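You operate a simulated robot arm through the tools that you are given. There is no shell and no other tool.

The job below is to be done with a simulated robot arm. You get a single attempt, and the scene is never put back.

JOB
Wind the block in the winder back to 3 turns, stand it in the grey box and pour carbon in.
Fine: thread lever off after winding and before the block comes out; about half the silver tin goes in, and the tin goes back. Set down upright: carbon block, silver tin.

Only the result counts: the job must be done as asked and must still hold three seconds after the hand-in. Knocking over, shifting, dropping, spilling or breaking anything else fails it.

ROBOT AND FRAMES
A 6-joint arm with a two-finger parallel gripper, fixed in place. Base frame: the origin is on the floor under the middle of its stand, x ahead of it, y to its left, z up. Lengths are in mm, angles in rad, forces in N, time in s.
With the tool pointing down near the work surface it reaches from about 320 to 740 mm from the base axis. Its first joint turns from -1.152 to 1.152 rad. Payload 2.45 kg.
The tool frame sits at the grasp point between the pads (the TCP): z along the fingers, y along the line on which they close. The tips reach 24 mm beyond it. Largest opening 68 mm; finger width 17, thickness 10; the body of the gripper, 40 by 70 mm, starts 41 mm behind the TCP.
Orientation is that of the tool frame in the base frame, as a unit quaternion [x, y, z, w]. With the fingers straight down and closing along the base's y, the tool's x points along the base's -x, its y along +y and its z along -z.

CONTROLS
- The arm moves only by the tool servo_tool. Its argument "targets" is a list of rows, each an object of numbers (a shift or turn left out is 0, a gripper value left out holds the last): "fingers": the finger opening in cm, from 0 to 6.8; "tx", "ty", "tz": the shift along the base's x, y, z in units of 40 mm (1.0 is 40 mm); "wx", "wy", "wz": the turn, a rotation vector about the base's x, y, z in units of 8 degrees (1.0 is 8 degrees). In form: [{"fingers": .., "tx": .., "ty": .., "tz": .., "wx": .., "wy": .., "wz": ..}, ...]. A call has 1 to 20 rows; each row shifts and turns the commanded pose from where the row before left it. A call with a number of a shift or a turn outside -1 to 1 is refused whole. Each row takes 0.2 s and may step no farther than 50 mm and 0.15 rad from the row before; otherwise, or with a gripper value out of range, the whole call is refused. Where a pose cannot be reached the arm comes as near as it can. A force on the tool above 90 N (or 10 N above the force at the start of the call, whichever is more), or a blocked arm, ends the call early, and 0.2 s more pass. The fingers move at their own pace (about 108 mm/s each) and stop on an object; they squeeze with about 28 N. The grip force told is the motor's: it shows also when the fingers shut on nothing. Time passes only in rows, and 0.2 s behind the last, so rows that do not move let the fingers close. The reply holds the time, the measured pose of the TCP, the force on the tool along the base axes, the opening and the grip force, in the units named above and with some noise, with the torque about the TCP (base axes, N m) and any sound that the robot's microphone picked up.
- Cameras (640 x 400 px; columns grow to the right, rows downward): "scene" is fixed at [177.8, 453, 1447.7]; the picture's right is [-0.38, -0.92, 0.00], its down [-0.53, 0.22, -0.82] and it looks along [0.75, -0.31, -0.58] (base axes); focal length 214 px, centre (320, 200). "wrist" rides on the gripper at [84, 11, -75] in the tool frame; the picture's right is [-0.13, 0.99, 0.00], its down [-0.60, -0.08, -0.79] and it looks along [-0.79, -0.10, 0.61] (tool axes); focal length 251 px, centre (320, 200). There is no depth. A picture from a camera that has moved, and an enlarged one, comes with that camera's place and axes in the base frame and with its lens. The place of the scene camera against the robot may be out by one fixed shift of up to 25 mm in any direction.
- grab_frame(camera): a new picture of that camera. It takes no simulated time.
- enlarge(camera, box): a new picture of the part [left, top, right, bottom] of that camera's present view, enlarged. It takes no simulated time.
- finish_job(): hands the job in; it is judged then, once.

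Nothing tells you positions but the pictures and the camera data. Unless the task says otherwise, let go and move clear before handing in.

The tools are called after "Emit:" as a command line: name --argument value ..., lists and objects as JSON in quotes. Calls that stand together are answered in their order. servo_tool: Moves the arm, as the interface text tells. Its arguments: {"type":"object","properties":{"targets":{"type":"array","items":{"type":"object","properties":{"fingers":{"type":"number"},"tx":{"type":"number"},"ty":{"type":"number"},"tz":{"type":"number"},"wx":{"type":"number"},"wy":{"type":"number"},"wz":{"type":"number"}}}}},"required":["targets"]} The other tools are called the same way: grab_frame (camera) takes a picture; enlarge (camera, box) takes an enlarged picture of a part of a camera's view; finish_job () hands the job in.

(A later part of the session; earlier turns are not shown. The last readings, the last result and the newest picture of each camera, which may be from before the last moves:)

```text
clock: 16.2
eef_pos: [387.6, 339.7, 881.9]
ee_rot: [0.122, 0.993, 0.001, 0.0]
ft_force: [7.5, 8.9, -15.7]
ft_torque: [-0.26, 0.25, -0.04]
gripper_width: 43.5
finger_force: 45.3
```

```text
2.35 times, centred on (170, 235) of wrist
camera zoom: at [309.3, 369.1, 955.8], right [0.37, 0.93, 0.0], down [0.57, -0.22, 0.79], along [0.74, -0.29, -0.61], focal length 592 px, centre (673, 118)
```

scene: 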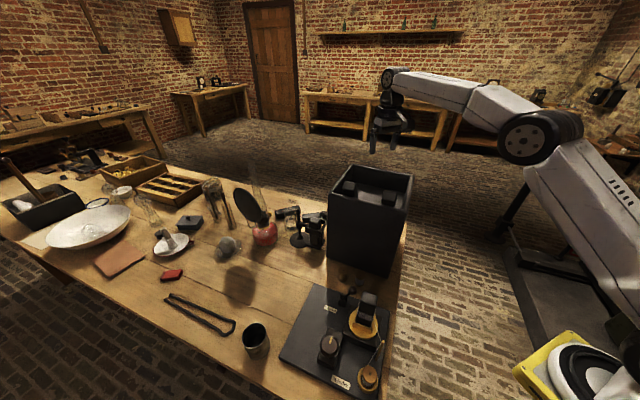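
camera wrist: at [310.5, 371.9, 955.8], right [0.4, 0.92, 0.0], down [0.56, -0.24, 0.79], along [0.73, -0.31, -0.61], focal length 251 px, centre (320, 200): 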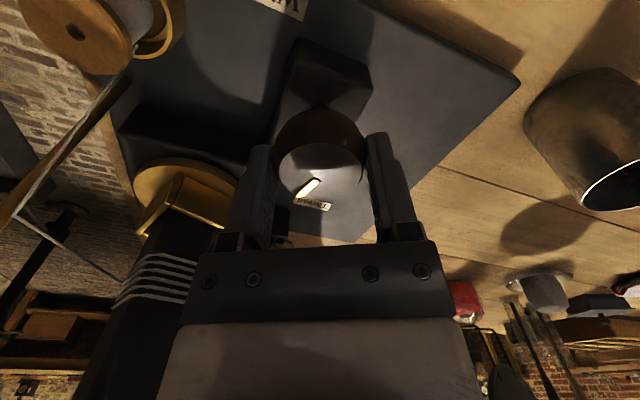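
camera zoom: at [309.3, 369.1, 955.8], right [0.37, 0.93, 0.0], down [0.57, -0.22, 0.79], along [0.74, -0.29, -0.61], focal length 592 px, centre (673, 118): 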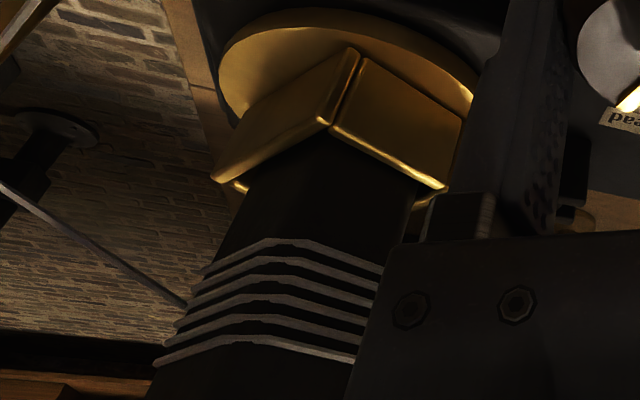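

A 2° counter-clockwise knob turn moved the holder clockwise, so counter-clockwise on the knob unwinds. I'll keep going counter-clockwise in measured steps.

Emit:
servo_tool --targets '[{"wz": 0.25}, {"wz": 0.25}]'

Emit:
enlarge --camera "scene" --box '[345, 310, 385, 345]'

Emit:
servo_tool --targets '[{"wz": 0.5}]'

Emit:
enlarge --camera "scene" --box '[345, 310, 385, 345]'

Emit:
servo_tool --targets '[{"wz": 0.25}, {"wz": 0.5}]'

Emit:
enlarge --camera "scene" --box '[345, 310, 385, 345]'

```text
clock: 16.8
eef_pos: [388.2, 340.1, 881.7]
ee_rot: [0.086, 0.996, 0.002, 0.001]
ft_force: [11.4, 6.4, -11.7]
ft_torque: [-0.44, 0.07, 0.0]
gripper_width: 43.5
finger_force: 44.9
```

```text
11.43 times, centred on (365, 328) of scene
camera zoom: at [178.3, 453.3, 1447.5], right [-0.38, -0.92, 0.0], down [-0.53, 0.22, -0.82], along [0.75, -0.31, -0.58], focal length 2451 px, centre (-194, -1257)
```

zoom: 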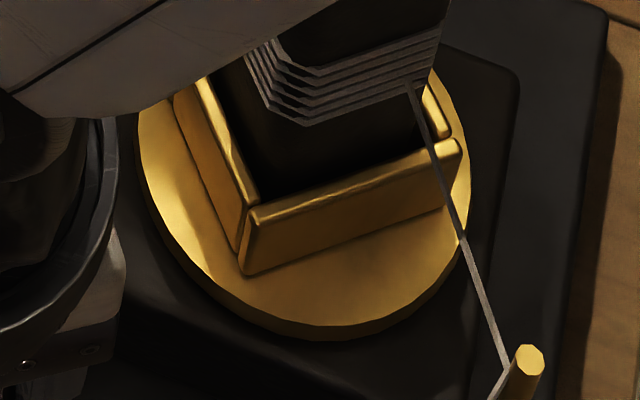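

```text
clock: 17.2
eef_pos: [389.0, 338.1, 881.5]
ee_rot: [0.051, 0.999, 0.001, 0.0]
ft_force: [9.4, 1.5, -4.7]
ft_torque: [-0.36, -0.41, -0.02]
gripper_width: 43.5
finger_force: 45.1
```

```text
11.43 times, centred on (365, 328) of scene
camera zoom: at [178.1, 453.1, 1447.6], right [-0.38, -0.92, 0.0], down [-0.53, 0.22, -0.82], along [0.75, -0.31, -0.58], focal length 2451 px, centre (-194, -1257)
```

zoom: 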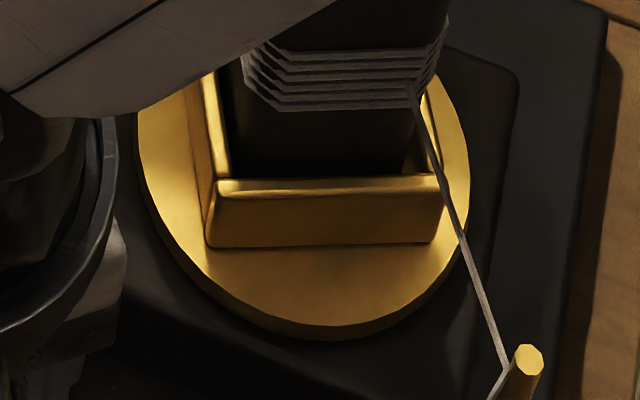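

```text
clock: 17.8
eef_pos: [388.0, 338.4, 881.3]
ee_rot: [-0.001, 1.0, 0.001, 0.0]
ft_force: [10.4, 0.2, -6.9]
ft_torque: [-0.07, -0.96, -0.01]
gripper_width: 43.4
finger_force: 44.9
```

```text
11.43 times, centred on (365, 328) of scene
camera zoom: at [178.1, 453.0, 1447.6], right [-0.38, -0.92, 0.0], down [-0.53, 0.22, -0.82], along [0.75, -0.31, -0.58], focal length 2451 px, centre (-194, -1257)
```

zoom: 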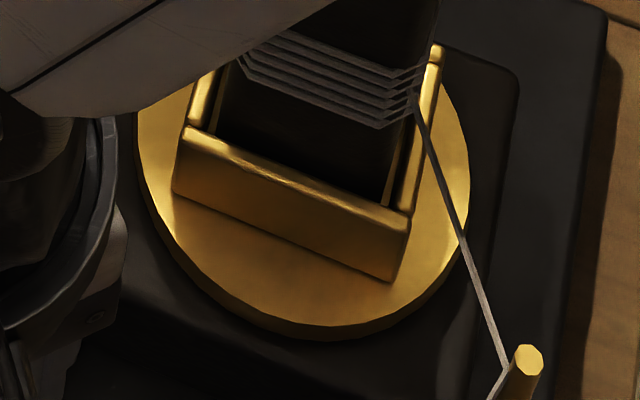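

The knob-to-turntable ratio looks like −6 (16° knob ≈ 95° block), so two turns back should be about 120° counter-clockwise. To keep the wrist camera away from the block I release, turn the tool −60°, and regrip.

Emit:
servo_tool --targets '[{"fingers": 6.2}, {"fingers": 6.2}]'

Emit:
enlarge --camera "scene" --box '[335, 290, 395, 345]'

Emit:
servo_tool --targets '[{"wz": -0.95}, {"wz": -0.95}, {"wz": -0.95}, {"wz": -0.95}, {"wz": -0.95}, {"wz": -0.95}, {"wz": -0.95}, {"wz": -0.95}]'

Emit:
grab_frame --camera "wrist"

Emit:
grab_frame --camera "scene"

```text
clock: 18.4
eef_pos: [387.6, 339.8, 881.9]
ee_rot: [0.0, 1.0, 0.001, -0.001]
ft_force: [-0.6, 0.0, -0.5]
ft_torque: [0.0, 0.01, 0.06]
gripper_width: 61.8
finger_force: 0.1
```

```text
7.27 times, centred on (365, 318) of scene
camera zoom: at [177.8, 453.0, 1447.7], right [-0.38, -0.92, 0.0], down [-0.53, 0.22, -0.82], along [0.75, -0.31, -0.58], focal length 1560 px, centre (-7, -654)
```

zoom: 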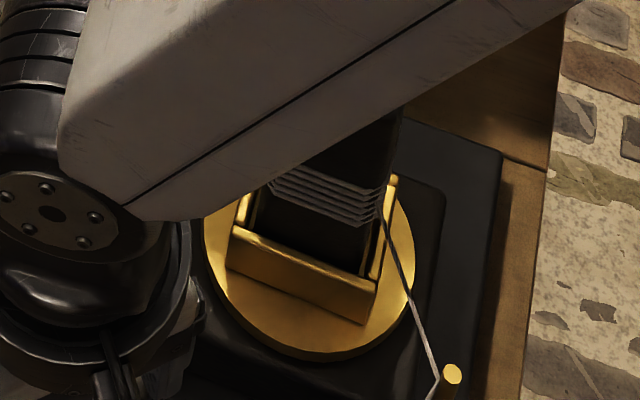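

```text
clock: 20.2
eef_pos: [388.0, 339.3, 882.1]
ee_rot: [0.507, 0.862, 0.001, 0.0]
ft_force: [-0.4, -0.4, 0.6]
ft_torque: [0.04, -0.02, 0.02]
gripper_width: 62.0
finger_force: 0.0
```

```text
taken
camera wrist: at [356.1, 416.9, 955.8], right [0.93, 0.37, 0.0], down [0.22, -0.57, 0.79], along [0.29, -0.74, -0.61], focal length 251 px, centre (320, 200)
```

wrist: 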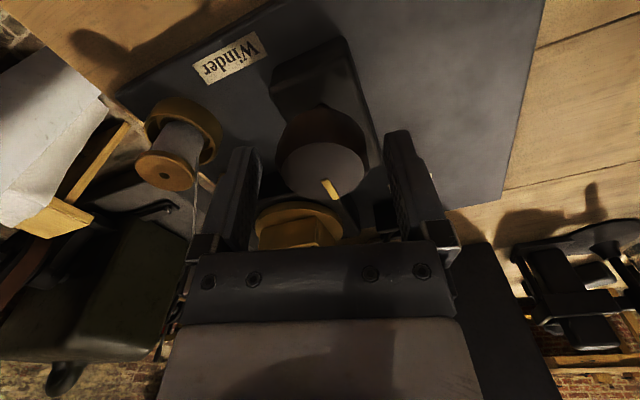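

```text
taken
```

scene: 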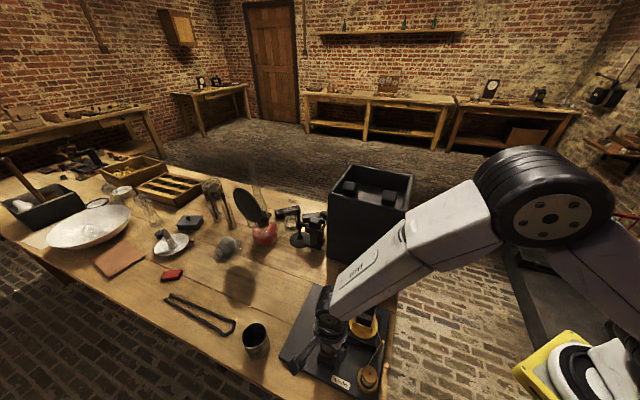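

Knob stayed in place. Now I grip it again at this yaw and unwind in stages.

Emit:
servo_tool --targets '[{"fingers": 3.0}, {"fingers": 3.0}, {"fingers": 3.0}]'

Emit:
enlarge --camera "scene" --box '[335, 290, 395, 345]'

Emit:
servo_tool --targets '[{"wz": 0.5}, {"wz": 1}, {"wz": 1}, {"wz": 1}, {"wz": 1}, {"wz": 0.5}]'

Emit:
enlarge --camera "scene" --box '[335, 290, 395, 345]'

Emit:
grab_frame --camera "wrist"

```text
clock: 21.0
eef_pos: [388.7, 340.4, 881.8]
ee_rot: [0.506, 0.862, 0.002, 0.001]
ft_force: [10.3, 5.0, -6.4]
ft_torque: [0.14, -0.07, 0.0]
gripper_width: 43.1
finger_force: 45.0
```

```text
7.27 times, centred on (365, 318) of scene
camera zoom: at [178.2, 453.2, 1447.5], right [-0.38, -0.92, 0.0], down [-0.53, 0.22, -0.82], along [0.75, -0.31, -0.58], focal length 1560 px, centre (-7, -654)
```

zoom: 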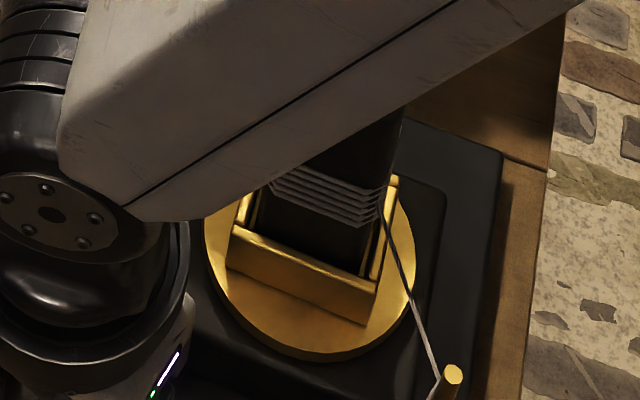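

```text
clock: 22.4
eef_pos: [388.7, 339.3, 880.8]
ee_rot: [0.179, 0.984, 0.002, 0.0]
ft_force: [17.8, -2.6, 6.0]
ft_torque: [-0.59, 0.54, 0.02]
gripper_width: 43.3
finger_force: 45.1
```

```text
7.27 times, centred on (365, 318) of scene
camera zoom: at [178.2, 452.9, 1447.6], right [-0.38, -0.92, 0.0], down [-0.53, 0.22, -0.82], along [0.75, -0.31, -0.58], focal length 1560 px, centre (-7, -654)
```

zoom: 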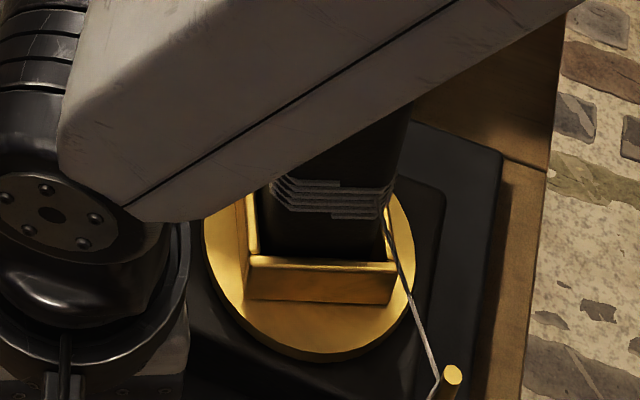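

```text
taken
camera wrist: at [313.1, 378.2, 956.0], right [0.47, 0.88, 0.0], down [0.54, -0.29, 0.79], along [0.7, -0.37, -0.61], focal length 251 px, centre (320, 200)
```

wrist: 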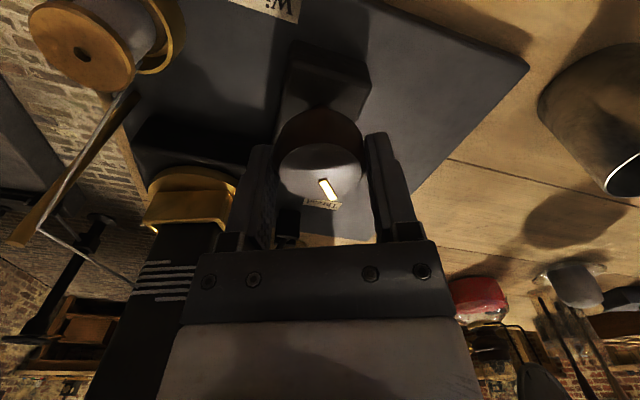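

The observed block angle matches a ratio of exactly 6. I'll continue the remaining ~80° in two stages.

Emit:
servo_tool --targets '[{"wz": 0.5, "tx": 0.02}, {"wz": 1}, {"wz": 1}, {"wz": 1}, {"wz": 1}, {"wz": 0.5}]'

Emit:
enlarge --camera "scene" --box '[335, 290, 395, 345]'

Emit:
servo_tool --targets '[{"wz": 0.5}, {"wz": 1}, {"wz": 1}, {"wz": 1}, {"wz": 0.98}, {"wz": 0.5}]'

Emit:
enlarge --camera "scene" --box '[335, 290, 395, 345]'

Emit:
grab_frame --camera "wrist"

```text
clock: 23.8
eef_pos: [388.1, 338.2, 881.3]
ee_rot: [-0.168, 0.986, 0.0, -0.001]
ft_force: [-3.2, -15.2, 23.3]
ft_torque: [0.21, -0.67, -0.04]
gripper_width: 42.9
finger_force: 44.7
```

```text
7.27 times, centred on (365, 318) of scene
camera zoom: at [177.4, 452.3, 1447.9], right [-0.38, -0.92, 0.0], down [-0.53, 0.22, -0.82], along [0.75, -0.31, -0.58], focal length 1560 px, centre (-7, -654)
```

zoom: 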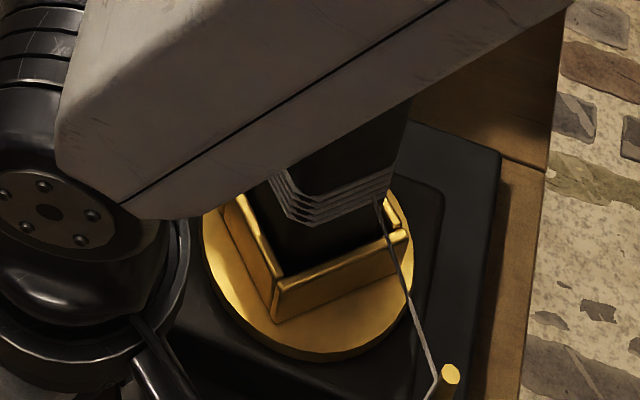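

```text
clock: 25.2
eef_pos: [387.9, 338.3, 880.9]
ee_rot: [-0.493, 0.87, 0.0, -0.001]
ft_force: [8.0, -20.9, 9.1]
ft_torque: [-0.98, -0.21, -0.05]
gripper_width: 43.2
finger_force: 45.0
```

```text
7.27 times, centred on (365, 318) of scene
camera zoom: at [177.9, 452.4, 1447.9], right [-0.38, -0.92, 0.0], down [-0.53, 0.22, -0.82], along [0.75, -0.31, -0.58], focal length 1560 px, centre (-7, -654)
```

zoom: 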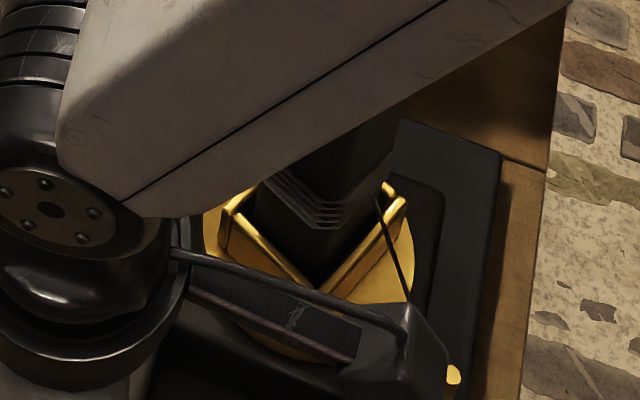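

```text
taken
camera wrist: at [336.0, 270.7, 956.0], right [-0.79, 0.62, 0.0], down [0.38, 0.48, 0.79], along [0.49, 0.62, -0.61], focal length 251 px, centre (320, 200)
```

wrist: 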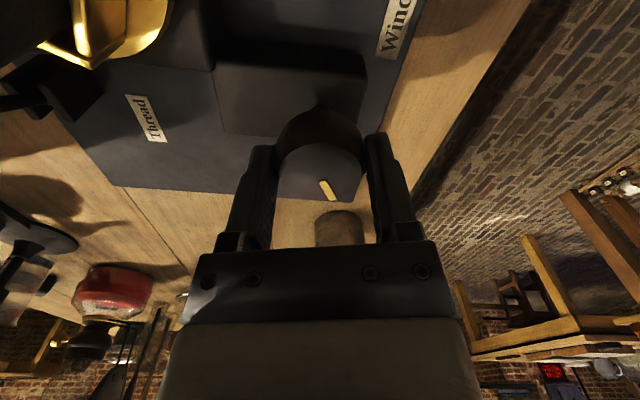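

Re-analysing perspective, the data fit a ratio of 4 (all five readings agree), so two turns need 180° of knob; I have done 120°. I'll release, turn the tool back 60°, regrip and do the final 60°.

Emit:
servo_tool --targets '[{"fingers": 6.2}, {"fingers": 6.2}, {"wz": -0.9}, {"wz": -0.9}, {"wz": -0.9}, {"wz": -0.9}, {"wz": -0.9}, {"wz": -0.9}, {"wz": -0.9}, {"wz": -0.9}, {"wz": -0.3}]'

Emit:
enlarge --camera "scene" --box '[335, 290, 395, 345]'

Emit:
grab_frame --camera "wrist"

```text
clock: 27.6
eef_pos: [388.7, 338.5, 881.1]
ee_rot: [0.009, 1.0, 0.001, 0.0]
ft_force: [-0.7, 0.0, 0.2]
ft_torque: [0.04, -0.02, -0.04]
gripper_width: 62.1
finger_force: 0.0
```

```text
7.27 times, centred on (365, 318) of scene
camera zoom: at [177.8, 453.0, 1447.7], right [-0.38, -0.92, 0.0], down [-0.53, 0.22, -0.82], along [0.75, -0.31, -0.58], focal length 1560 px, centre (-7, -654)
```

zoom: 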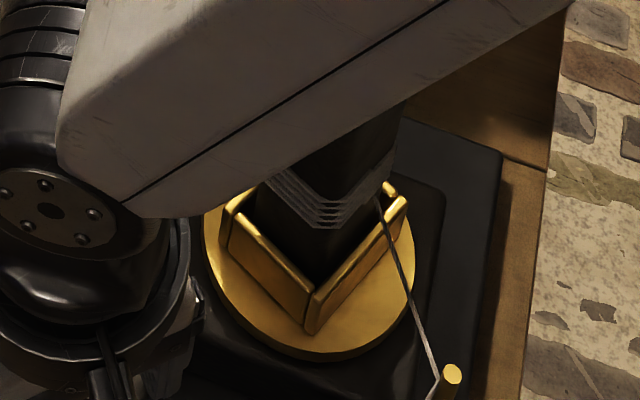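

```text
taken
camera wrist: at [304.7, 350.6, 955.9], right [0.15, 0.99, 0.0], down [0.6, -0.09, 0.79], along [0.78, -0.12, -0.61], focal length 251 px, centre (320, 200)
```

wrist: 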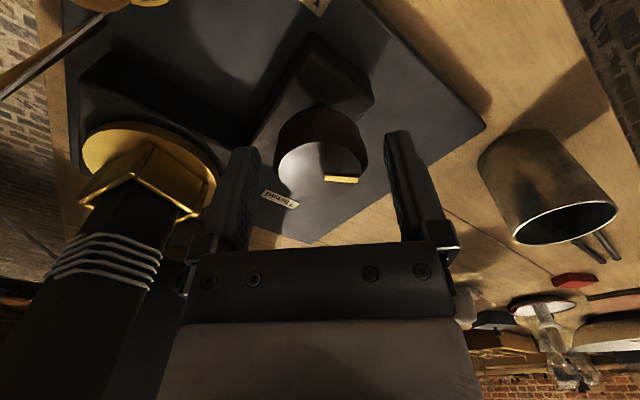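

Emit:
servo_tool --targets '[{"fingers": 3.0}, {"fingers": 3.0}, {"fingers": 3.0}, {"wz": 0.5}, {"wz": 1}, {"wz": 1}, {"wz": 1}, {"wz": 1}, {"wz": 1}, {"wz": 1}, {"wz": 0.5}, {"wz": 0.5}]'

Emit:
enlarge --camera "scene" --box '[335, 290, 395, 345]'

Emit:
grab_frame --camera "wrist"

```text
clock: 30.2
eef_pos: [388.1, 340.0, 880.1]
ee_rot: [-0.493, 0.87, 0.001, -0.001]
ft_force: [7.0, -10.4, 10.7]
ft_torque: [-0.21, -0.56, 0.0]
gripper_width: 43.8
finger_force: 44.7
```

```text
7.27 times, centred on (365, 318) of scene
camera zoom: at [177.9, 452.6, 1447.8], right [-0.38, -0.92, 0.0], down [-0.53, 0.22, -0.82], along [0.75, -0.31, -0.58], focal length 1560 px, centre (-7, -654)
```

zoom: 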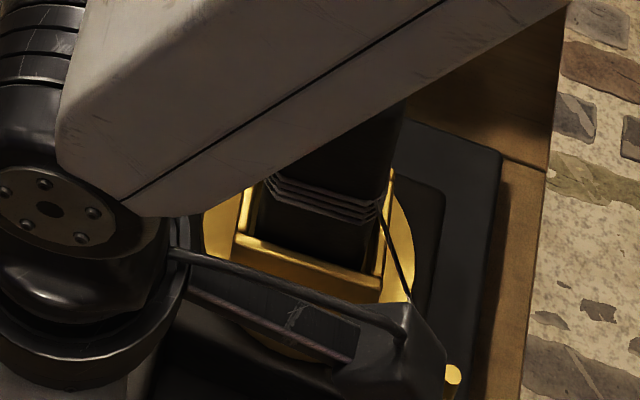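

```text
taken
camera wrist: at [336.3, 271.2, 955.9], right [-0.78, 0.62, 0.0], down [0.38, 0.48, 0.79], along [0.49, 0.62, -0.61], focal length 251 px, centre (320, 200)
```

wrist: 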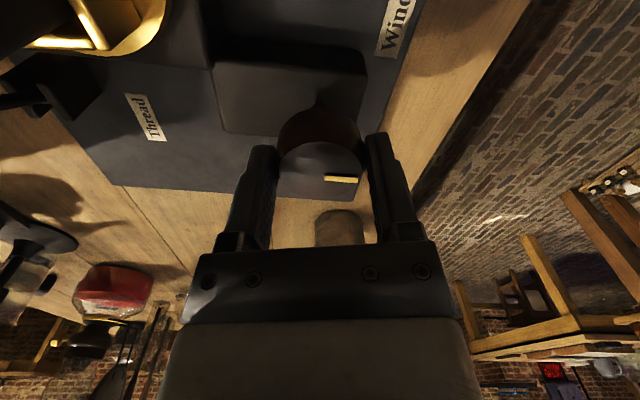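

Emit:
enlarge --camera "scene" --box '[345, 310, 385, 345]'

Emit:
enlarge --camera "scene" --box '[355, 300, 385, 325]'

Emit:
enlarge --camera "wrist" --box '[250, 100, 390, 220]'

```text
11.43 times, centred on (365, 328) of scene
camera zoom: at [177.9, 452.6, 1447.8], right [-0.38, -0.92, 0.0], down [-0.53, 0.22, -0.82], along [0.75, -0.31, -0.58], focal length 2451 px, centre (-194, -1257)
```

zoom: 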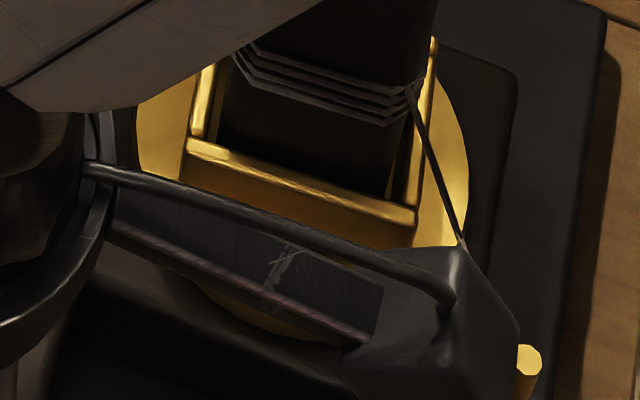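

```text
16.00 times, centred on (370, 312) of scene
camera zoom: at [177.9, 452.6, 1447.8], right [-0.38, -0.92, 0.0], down [-0.53, 0.22, -0.82], along [0.75, -0.31, -0.58], focal length 3432 px, centre (-480, -1600)
```

zoom: 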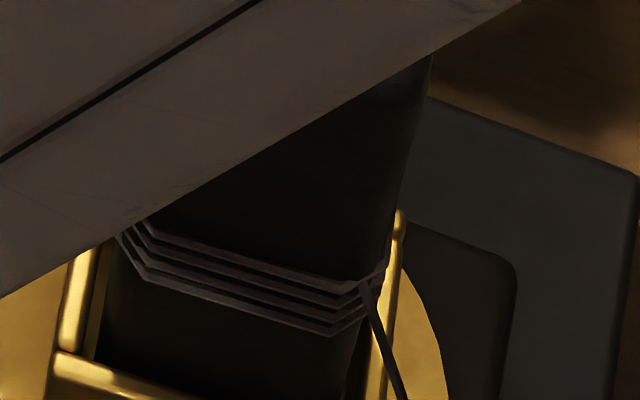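

```text
3.33 times, centred on (320, 160) of wrist
camera zoom: at [336.3, 271.2, 955.9], right [-0.78, 0.62, 0.0], down [0.38, 0.48, 0.79], along [0.49, 0.62, -0.61], focal length 838 px, centre (320, 333)
```

zoom: 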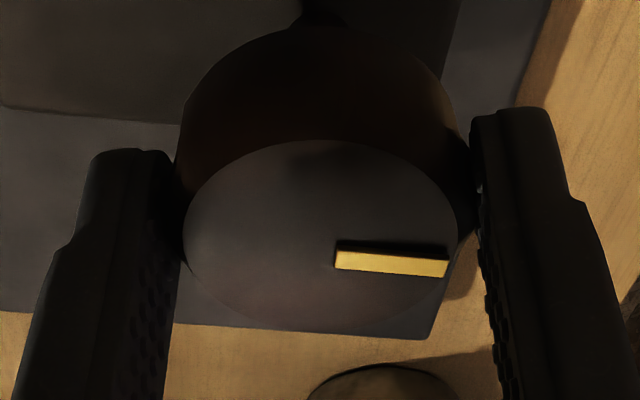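

Emit:
enlarge --camera "scene" --box '[360, 311, 382, 323]'

Emit:
enlarge --camera "scene" --box '[364, 314, 376, 322]'

```text
16.00 times, centred on (371, 317) of scene
camera zoom: at [177.9, 452.6, 1447.8], right [-0.38, -0.92, 0.0], down [-0.53, 0.22, -0.82], along [0.75, -0.31, -0.58], focal length 3432 px, centre (-496, -1672)
```

zoom: 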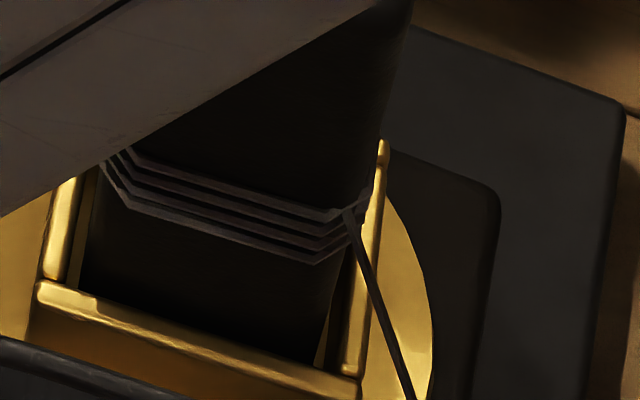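

```text
16.00 times, centred on (370, 318) of scene
camera zoom: at [177.9, 452.6, 1447.8], right [-0.38, -0.92, 0.0], down [-0.53, 0.22, -0.82], along [0.75, -0.31, -0.58], focal length 3432 px, centre (-480, -1688)
```

zoom: 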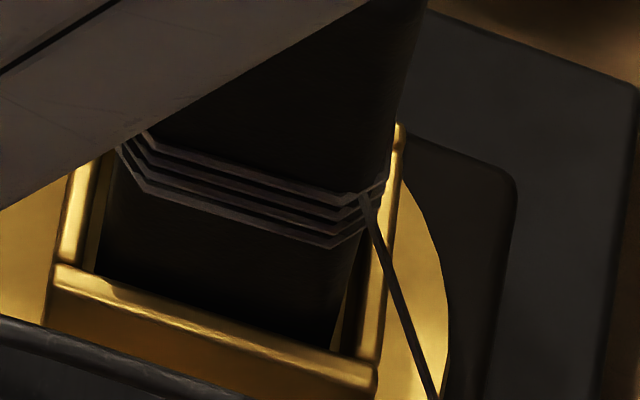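

Knob is at about +180° total; the holder is within ~4° of its original orientation. I'll add 1°, release, raise and inspect the thread count from the same viewpoint as before.

Emit:
servo_tool --targets '[{"wz": 0.13}, {}]'

Emit:
enlarge --camera "scene" --box '[345, 310, 385, 345]'

Emit:
servo_tool --targets '[{"fingers": 6.2}, {"fingers": 6.8}, {"tz": 0.5}, {"tz": 0.5, "wz": -0.5}, {"tz": 0.5, "wz": -0.9}, {"tz": 0.9, "wz": -0.9}, {"tz": 0.9, "wz": -0.9}, {"tz": 0.7, "wz": -0.9}, {"wz": -0.9}, {"wz": -0.9}, {"wz": -0.9}, {"wz": -0.7}]'

Emit:
grab_frame --camera "wrist"

Emit:
enlarge --camera "wrist" --box '[140, 0, 280, 160]'

Emit:
enlarge --camera "scene" --box '[350, 300, 380, 325]'

```text
clock: 30.8
eef_pos: [389.2, 339.9, 881.4]
ee_rot: [-0.501, 0.865, 0.0, -0.001]
ft_force: [8.2, -12.0, 6.0]
ft_torque: [0.09, -0.79, 0.01]
gripper_width: 44.0
finger_force: 45.1
```

```text
11.43 times, centred on (365, 328) of scene
camera zoom: at [177.9, 452.6, 1447.8], right [-0.38, -0.92, 0.0], down [-0.53, 0.22, -0.82], along [0.75, -0.31, -0.58], focal length 2451 px, centre (-194, -1257)
```

zoom: 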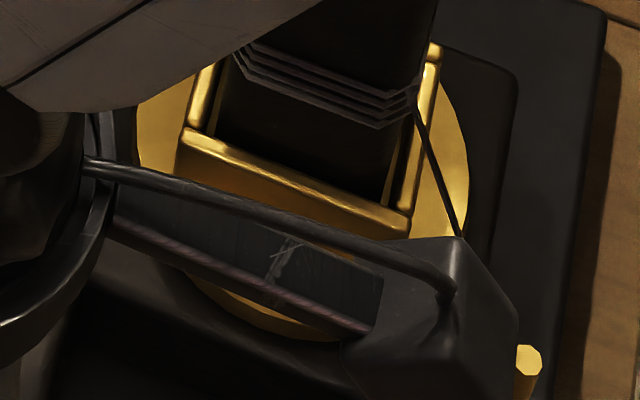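

```text
clock: 33.4
eef_pos: [390.2, 339.7, 1041.1]
ee_rot: [0.0, 1.0, 0.002, 0.0]
ft_force: [-0.7, -0.5, -0.5]
ft_torque: [0.03, 0.0, -0.02]
gripper_width: 67.8
finger_force: 0.0
```

```text
taken
camera wrist: at [304.5, 349.7, 1115.8], right [0.13, 0.99, 0.0], down [0.6, -0.08, 0.79], along [0.79, -0.1, -0.61], focal length 251 px, centre (320, 200)
```

wrist: 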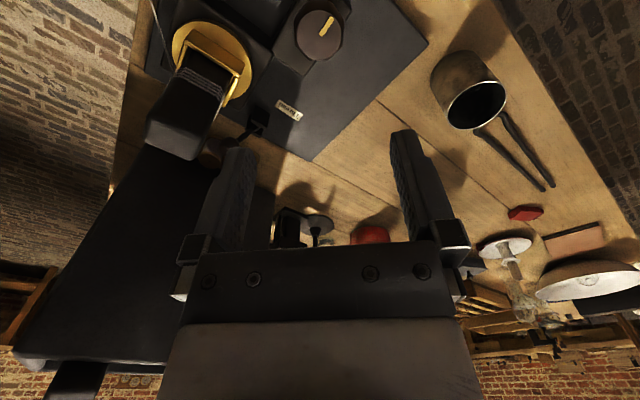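

```text
2.50 times, centred on (210, 80) of wrist
camera zoom: at [304.5, 349.7, 1115.8], right [0.13, 0.99, 0.0], down [0.6, -0.08, 0.79], along [0.79, -0.1, -0.61], focal length 629 px, centre (595, 500)
```

zoom: 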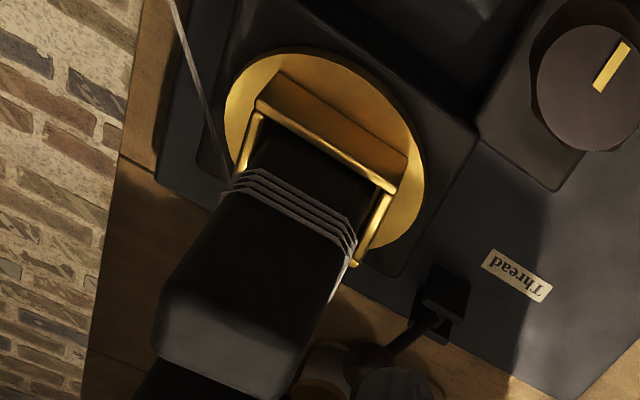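

```text
16.00 times, centred on (365, 312) of scene
camera zoom: at [177.8, 453.0, 1447.7], right [-0.38, -0.92, 0.0], down [-0.53, 0.22, -0.82], along [0.75, -0.31, -0.58], focal length 3432 px, centre (-400, -1600)
```

zoom: 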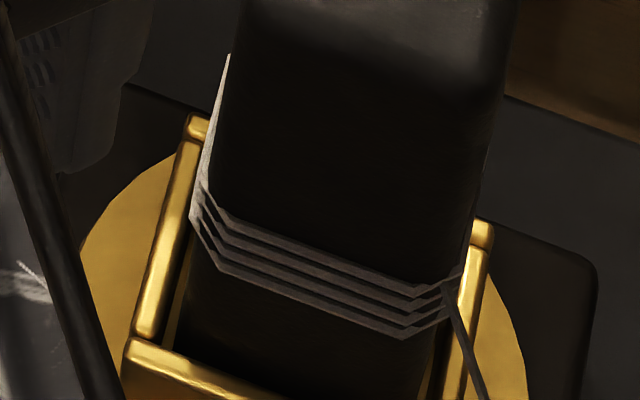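

I want an exact turn count, so I'll look at the block's other faces. Rotating the tool so the wrist camera views the block from the +x+y side, staying above the block top.

Emit:
servo_tool --targets '[{"wz": -1, "tx": 0.13, "ty": -0.09}, {"wz": -1, "tx": 0.13, "ty": -0.09}, {"wz": -1, "tx": 0.13, "ty": -0.09}, {"wz": -1, "tx": 0.13, "ty": -0.09}, {"wz": -1, "tx": 0.13, "ty": -0.09}, {"wz": -1, "tx": 0.13, "ty": -0.09}, {"wz": -1, "tx": 0.13, "ty": -0.09}, {"wz": -1, "tx": 0.13, "ty": -0.09}, {"wz": -1, "tx": 0.13, "ty": -0.09}, {"wz": -1, "tx": 0.13, "ty": -0.09}, {"wz": -1, "tx": 0.13, "ty": -0.09}, {"wz": -1, "tx": 0.13, "ty": -0.09}, {"wz": -1, "tx": 0.13, "ty": -0.09}, {"wz": -1, "tx": 0.13, "ty": -0.09}, {"wz": -1, "tx": 0.13, "ty": -0.09}, {"wz": -1, "tx": 0.13, "ty": -0.09}]'

Emit:
grab_frame --camera "wrist"

Emit:
enlarge --camera "scene" --box '[290, 270, 410, 380]'

```text
clock: 36.8
eef_pos: [473.0, 280.8, 1041.0]
ee_rot: [0.899, 0.437, 0.001, 0.0]
ft_force: [0.3, 0.5, -0.2]
ft_torque: [-0.02, -0.02, -0.01]
gripper_width: 67.8
finger_force: 0.0
```

```text
taken
camera wrist: at [533.4, 340.1, 1115.4], right [0.7, -0.71, 0.0], down [-0.44, -0.43, 0.79], along [-0.57, -0.56, -0.61], focal length 251 px, centre (320, 200)
```

wrist: 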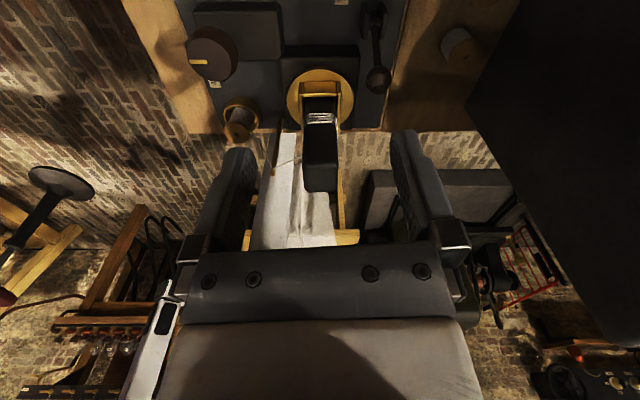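

```text
3.64 times, centred on (350, 325) of scene
camera zoom: at [177.8, 453.0, 1447.7], right [-0.38, -0.92, 0.0], down [-0.53, 0.22, -0.82], along [0.75, -0.31, -0.58], focal length 780 px, centre (211, -254)
```

zoom: 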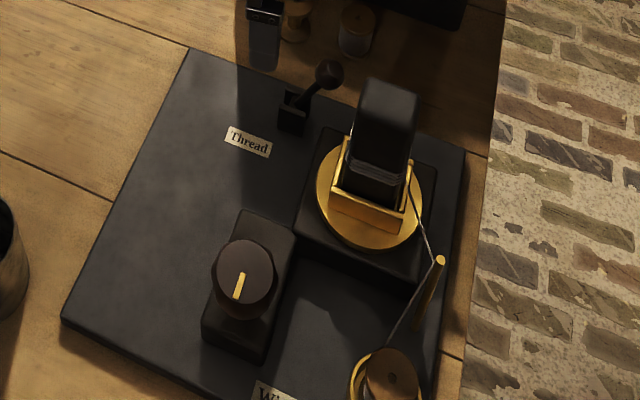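

Emit:
enlarge --camera "wrist" --box '[280, 60, 370, 200]'

Emit:
enlarge --camera "wrist" --box '[300, 100, 345, 130]'

Emit:
enlarge --camera "scene" --box '[350, 300, 380, 325]'

```text
2.86 times, centred on (325, 130) of wrist
camera zoom: at [533.4, 340.1, 1115.4], right [0.7, -0.71, 0.0], down [-0.44, -0.43, 0.79], along [-0.57, -0.56, -0.61], focal length 718 px, centre (306, 400)
```

zoom: 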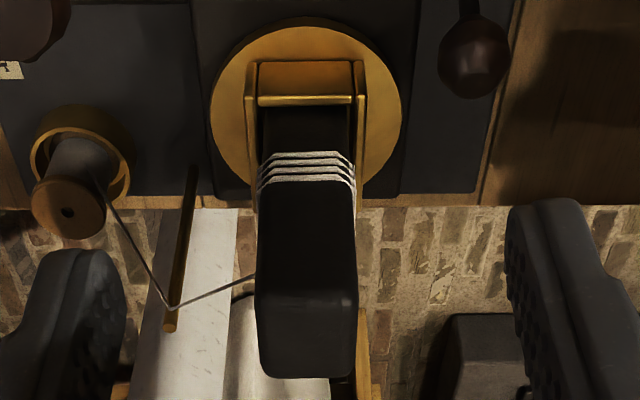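

```text
13.33 times, centred on (322, 115) of wrist
camera zoom: at [533.4, 340.1, 1115.4], right [0.7, -0.71, 0.0], down [-0.44, -0.43, 0.79], along [-0.57, -0.56, -0.61], focal length 3352 px, centre (287, 1333)
```

zoom: 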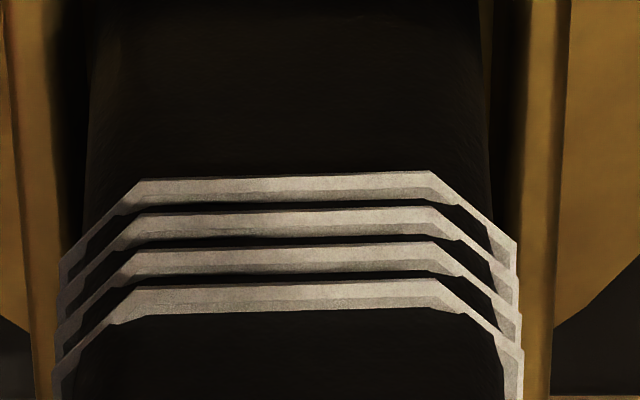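

```text
16.00 times, centred on (365, 312) of scene
camera zoom: at [177.8, 453.0, 1447.7], right [-0.38, -0.92, 0.0], down [-0.53, 0.22, -0.82], along [0.75, -0.31, -0.58], focal length 3432 px, centre (-400, -1600)
```

zoom: 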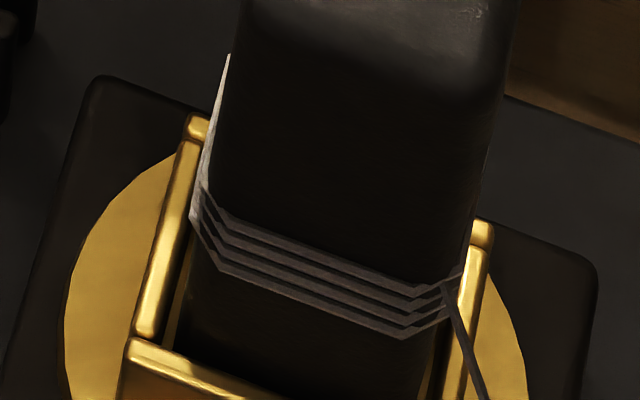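

The left face shows four lines, so I need to see where the thread starts to know the true turn count. I'll swing round to view the right (−u) and back faces.

Emit:
servo_tool --targets '[{"wz": 1, "tz": 0.25}, {"wz": 1, "tz": 0.25}, {"wz": 1, "tx": -0.15, "ty": -0.14}, {"wz": 1, "tx": -0.15, "ty": -0.14}, {"wz": 1, "tx": -0.15, "ty": -0.14}, {"wz": 1, "tx": -0.15, "ty": -0.14}, {"wz": 1, "tx": -0.15, "ty": -0.14}, {"wz": 1, "tx": -0.15, "ty": -0.14}, {"wz": 1, "tx": -0.15, "ty": -0.14}, {"wz": 1, "tx": -0.15, "ty": -0.14}, {"wz": 1, "tx": -0.15, "ty": -0.14}, {"wz": 1, "tx": -0.15, "ty": -0.14}, {"wz": 1, "tx": -0.15, "ty": -0.14}, {"wz": 1, "tx": -0.15, "ty": -0.14}, {"wz": 1, "tx": -0.15, "ty": -0.14}, {"wz": 1, "tx": -0.15, "ty": -0.14}, {"wz": 1, "tx": -0.15, "ty": -0.14}, {"wz": 1, "tx": -0.15, "ty": -0.14}, {"wz": 1, "tx": -0.15, "ty": -0.14}, {"wz": 1, "tx": -0.15, "ty": -0.14}]'

Emit:
grab_frame --camera "wrist"

```text
clock: 41.0
eef_pos: [363.7, 181.2, 1060.2]
ee_rot: [-0.278, 0.96, 0.001, 0.0]
ft_force: [-0.4, 0.4, 0.7]
ft_torque: [0.01, 0.03, 0.0]
gripper_width: 68.0
finger_force: 0.1
```

```text
taken
camera wrist: at [286.7, 144.6, 1135.5], right [-0.42, 0.91, 0.0], down [0.55, 0.25, 0.79], along [0.72, 0.33, -0.61], focal length 251 px, centre (320, 200)
```

wrist: 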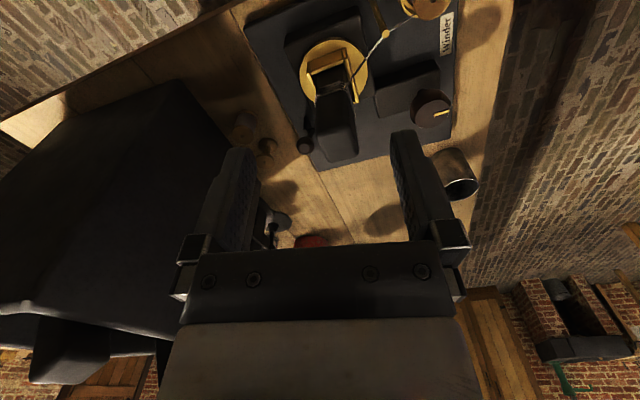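

Emit:
enlarge --camera "wrist" --box '[290, 40, 380, 170]'

Emit:
enlarge --camera "wrist" --box '[312, 80, 362, 112]'

```text
3.08 times, centred on (335, 105) of wrist
camera zoom: at [286.7, 144.6, 1135.5], right [-0.42, 0.91, 0.0], down [0.55, 0.25, 0.79], along [0.72, 0.33, -0.61], focal length 774 px, centre (274, 492)
```

zoom: 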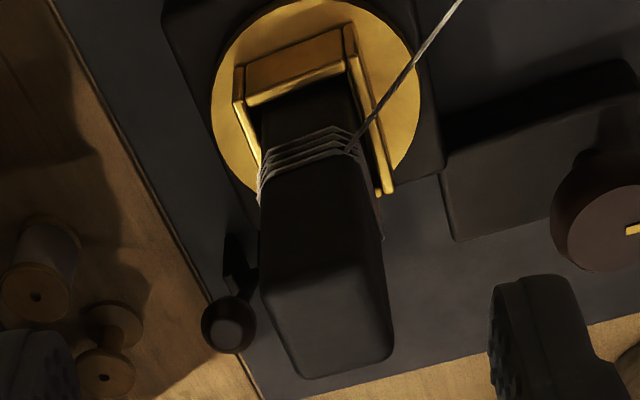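

```text
12.50 times, centred on (337, 96) of wrist
camera zoom: at [286.7, 144.6, 1135.5], right [-0.42, 0.91, 0.0], down [0.55, 0.25, 0.79], along [0.72, 0.33, -0.61], focal length 3143 px, centre (108, 1500)
```

zoom: 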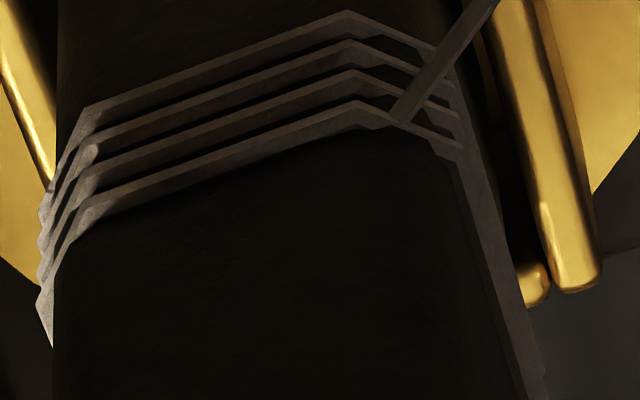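

Emit:
servo_tool --targets '[{"tz": -0.6}, {"tz": -0.6}, {"tz": -0.5}]'

Emit:
grab_frame --camera "wrist"

Emit:
enlarge --camera "wrist" --box '[260, 60, 390, 230]'

Emit:
enlarge --camera "wrist" --box '[300, 110, 370, 155]'

```text
clock: 41.8
eef_pos: [361.8, 180.6, 991.8]
ee_rot: [-0.277, 0.961, 0.001, 0.0]
ft_force: [0.3, 0.2, 0.2]
ft_torque: [0.02, -0.03, 0.01]
gripper_width: 68.1
finger_force: 0.0
```

```text
taken
camera wrist: at [285.6, 143.9, 1066.5], right [-0.42, 0.91, 0.0], down [0.55, 0.25, 0.79], along [0.72, 0.33, -0.61], focal length 251 px, centre (320, 200)
```

wrist: 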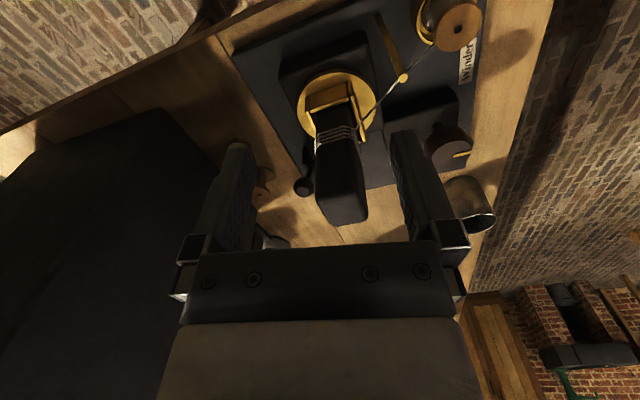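

```text
2.35 times, centred on (325, 145) of wrist
camera zoom: at [285.6, 143.9, 1066.5], right [-0.42, 0.91, 0.0], down [0.55, 0.25, 0.79], along [0.72, 0.33, -0.61], focal length 592 px, centre (308, 329)
```

zoom: 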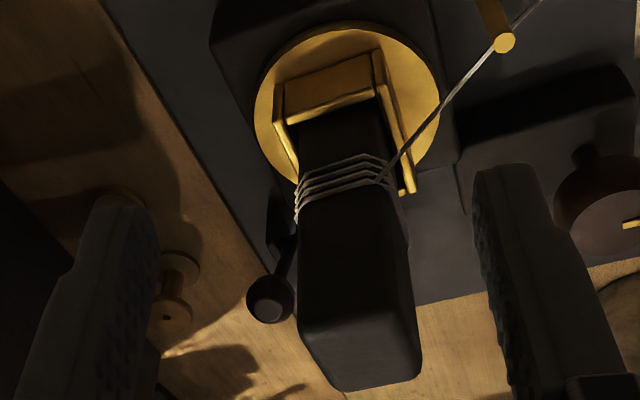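

```text
8.89 times, centred on (335, 132) of wrist
camera zoom: at [285.6, 143.9, 1066.5], right [-0.42, 0.91, 0.0], down [0.55, 0.25, 0.79], along [0.72, 0.33, -0.61], focal length 2235 px, centre (187, 800)
```

zoom: 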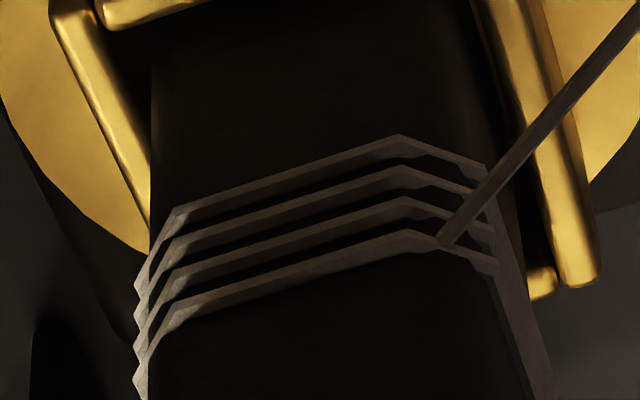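

The −u face shows four lines with the exit thread at the front-right corner. I'll raise and view the front face squarely to complete the count.

Emit:
servo_tool --targets '[{"tz": 0.7}, {"tz": 0.6}, {"wz": -1, "ty": 0.32, "tx": -0.03}, {"wz": -1, "ty": 0.32, "tx": -0.03}, {"wz": -1, "ty": 0.32, "tx": -0.03}, {"wz": -1, "ty": 0.32, "tx": -0.03}, {"wz": -1, "ty": 0.32, "tx": -0.03}, {"wz": -1, "ty": 0.32, "tx": -0.03}, {"wz": -1, "ty": 0.32, "tx": -0.03}, {"wz": -1, "ty": 0.32, "tx": -0.03}, {"wz": -0.7}, {"tz": -0.6}, {"tz": -0.6}]'

Emit:
grab_frame --camera "wrist"

Emit:
enlarge --camera "wrist" --box '[270, 80, 400, 200]'

```text
clock: 44.6
eef_pos: [353.0, 284.9, 997.7]
ee_rot: [0.322, 0.947, 0.0, 0.0]
ft_force: [-0.2, -0.5, 0.0]
ft_torque: [0.03, 0.0, 0.02]
gripper_width: 68.0
finger_force: 0.1
```

```text
taken
camera wrist: at [293.4, 343.2, 1072.5], right [0.71, 0.71, 0.0], down [0.43, -0.43, 0.79], along [0.56, -0.56, -0.61], focal length 251 px, centre (320, 200)
```

wrist: 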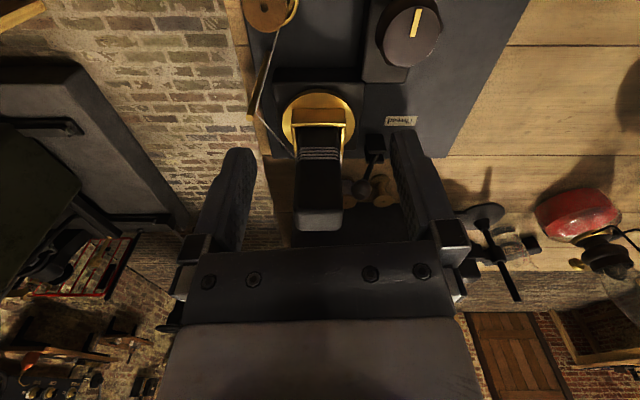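

```text
3.33 times, centred on (335, 140) of wrist
camera zoom: at [293.4, 343.2, 1072.5], right [0.71, 0.71, 0.0], down [0.43, -0.43, 0.79], along [0.56, -0.56, -0.61], focal length 838 px, centre (270, 400)
```

zoom: 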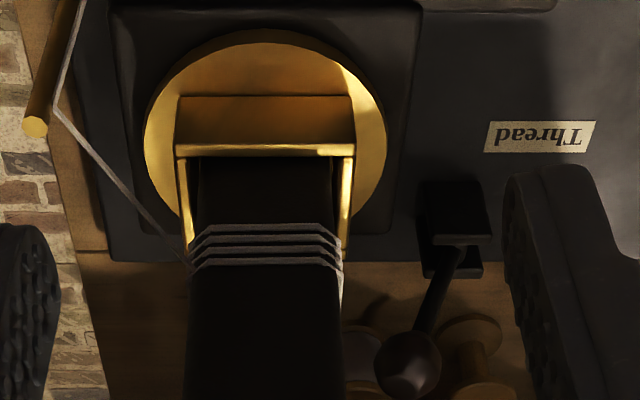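

Emit:
enlarge --camera "wrist" --box '[300, 140, 345, 168]'

```text
14.22 times, centred on (322, 154) of wrist
camera zoom: at [293.4, 343.2, 1072.5], right [0.71, 0.71, 0.0], down [0.43, -0.43, 0.79], along [0.56, -0.56, -0.61], focal length 3576 px, centre (284, 854)
```

zoom: 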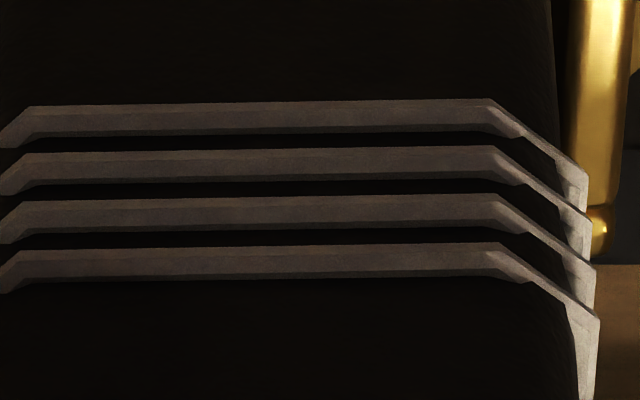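

The front face also shows exactly four lines, so the block is at 4 turns now (it started at 6). One more turn off means another 90° counter-clockwise on the knob; going back to it at yaw −30°.

Emit:
servo_tool --targets '[{"tz": 0.9}, {"tx": 0.45, "ty": 0.68, "wz": 0.47}, {"tx": 0.45, "ty": 0.68, "wz": 0.47}, {"tz": -0.9}, {"tz": -0.9}, {"tz": -0.9}, {"tz": -0.5}]'

Emit:
grab_frame --camera "wrist"

```text
clock: 46.2
eef_pos: [389.7, 338.8, 904.3]
ee_rot: [0.259, 0.966, 0.001, 0.0]
ft_force: [-0.2, 0.2, -0.4]
ft_torque: [0.0, 0.04, 0.03]
gripper_width: 68.0
finger_force: 0.0
```

```text
taken
camera wrist: at [321.4, 388.7, 979.9], right [0.61, 0.79, 0.0], down [0.48, -0.37, 0.79], along [0.63, -0.48, -0.61], focal length 251 px, centre (320, 200)
```

wrist: 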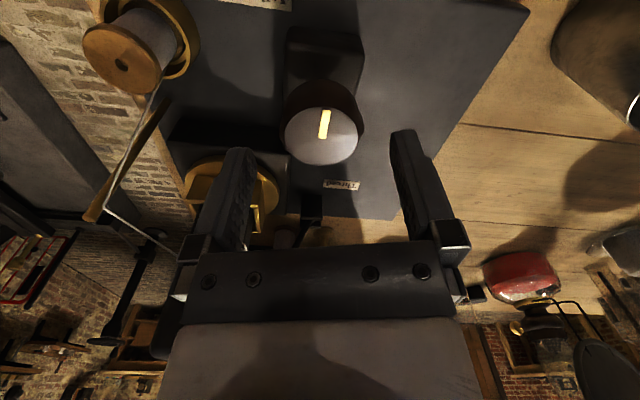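

Emit:
servo_tool --targets '[{"tz": -0.28}, {"tz": -0.28}, {"fingers": 3.0}, {"fingers": 3.0}, {"fingers": 3.0}, {"wz": 0.5}, {"wz": 1}, {"wz": 1}, {"wz": 1}, {"wz": 1}, {"wz": 1}]'

Emit:
enlarge --camera "scene" --box '[345, 310, 385, 345]'

Emit:
servo_tool --targets '[{"wz": 1}, {"wz": 1}, {"wz": 1}, {"wz": 1}, {"wz": 1}, {"wz": 0.5}, {"wz": 0.25}, {}]'

Emit:
enlarge --camera "scene" --box '[345, 310, 385, 345]'

Emit:
grab_frame --camera "wrist"

```text
clock: 48.6
eef_pos: [391.6, 339.1, 883.9]
ee_rot: [-0.123, 0.992, 0.001, 0.0]
ft_force: [-2.4, 17.0, -0.1]
ft_torque: [-0.05, 0.87, -0.05]
gripper_width: 42.8
finger_force: 45.3
```

```text
11.43 times, centred on (365, 328) of scene
camera zoom: at [177.8, 453.4, 1447.5], right [-0.38, -0.92, 0.0], down [-0.53, 0.22, -0.82], along [0.75, -0.31, -0.58], focal length 2451 px, centre (-194, -1257)
```

zoom: 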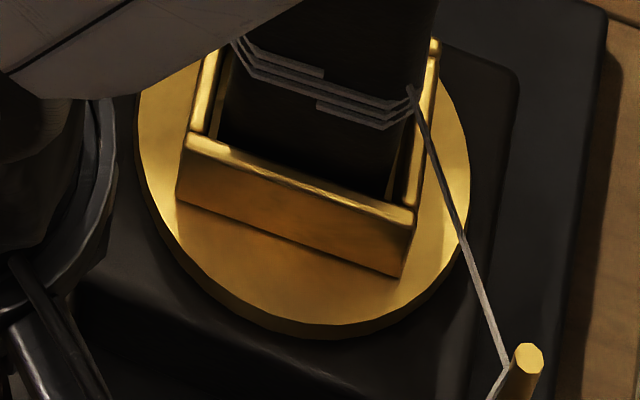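

```text
clock: 50.4
eef_pos: [390.1, 339.5, 884.3]
ee_rot: [-0.502, 0.865, 0.001, 0.002]
ft_force: [-17.4, 28.3, 8.1]
ft_torque: [1.17, -0.16, -0.03]
gripper_width: 42.6
finger_force: 45.2
```

```text
11.43 times, centred on (365, 328) of scene
camera zoom: at [177.3, 453.6, 1447.5], right [-0.38, -0.92, 0.0], down [-0.53, 0.22, -0.82], along [0.75, -0.31, -0.58], focal length 2451 px, centre (-194, -1257)
```

zoom: 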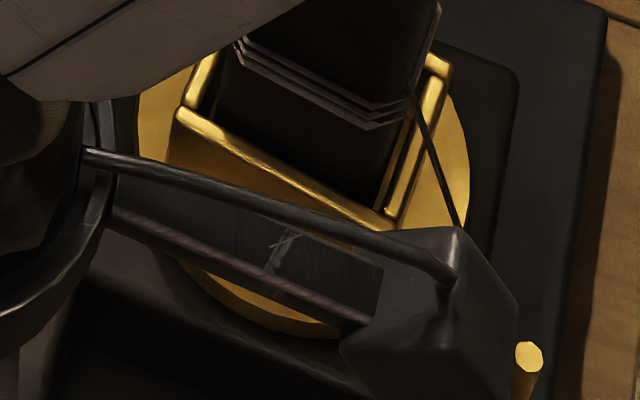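

```text
taken
camera wrist: at [337.9, 270.9, 957.8], right [-0.8, 0.6, 0.0], down [0.37, 0.48, 0.79], along [0.48, 0.63, -0.61], focal length 251 px, centre (320, 200)
```

wrist: 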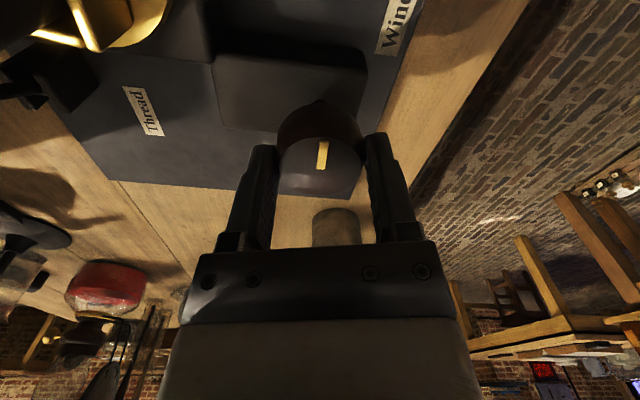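

Emit:
enlarge --camera "scene" --box '[358, 308, 384, 326]'

```text
16.00 times, centred on (371, 317) of scene
camera zoom: at [177.3, 453.6, 1447.5], right [-0.38, -0.92, 0.0], down [-0.53, 0.22, -0.82], along [0.75, -0.31, -0.58], focal length 3432 px, centre (-496, -1672)
```

zoom: 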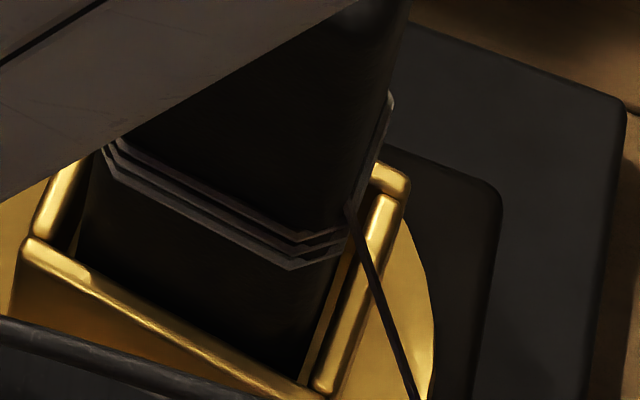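

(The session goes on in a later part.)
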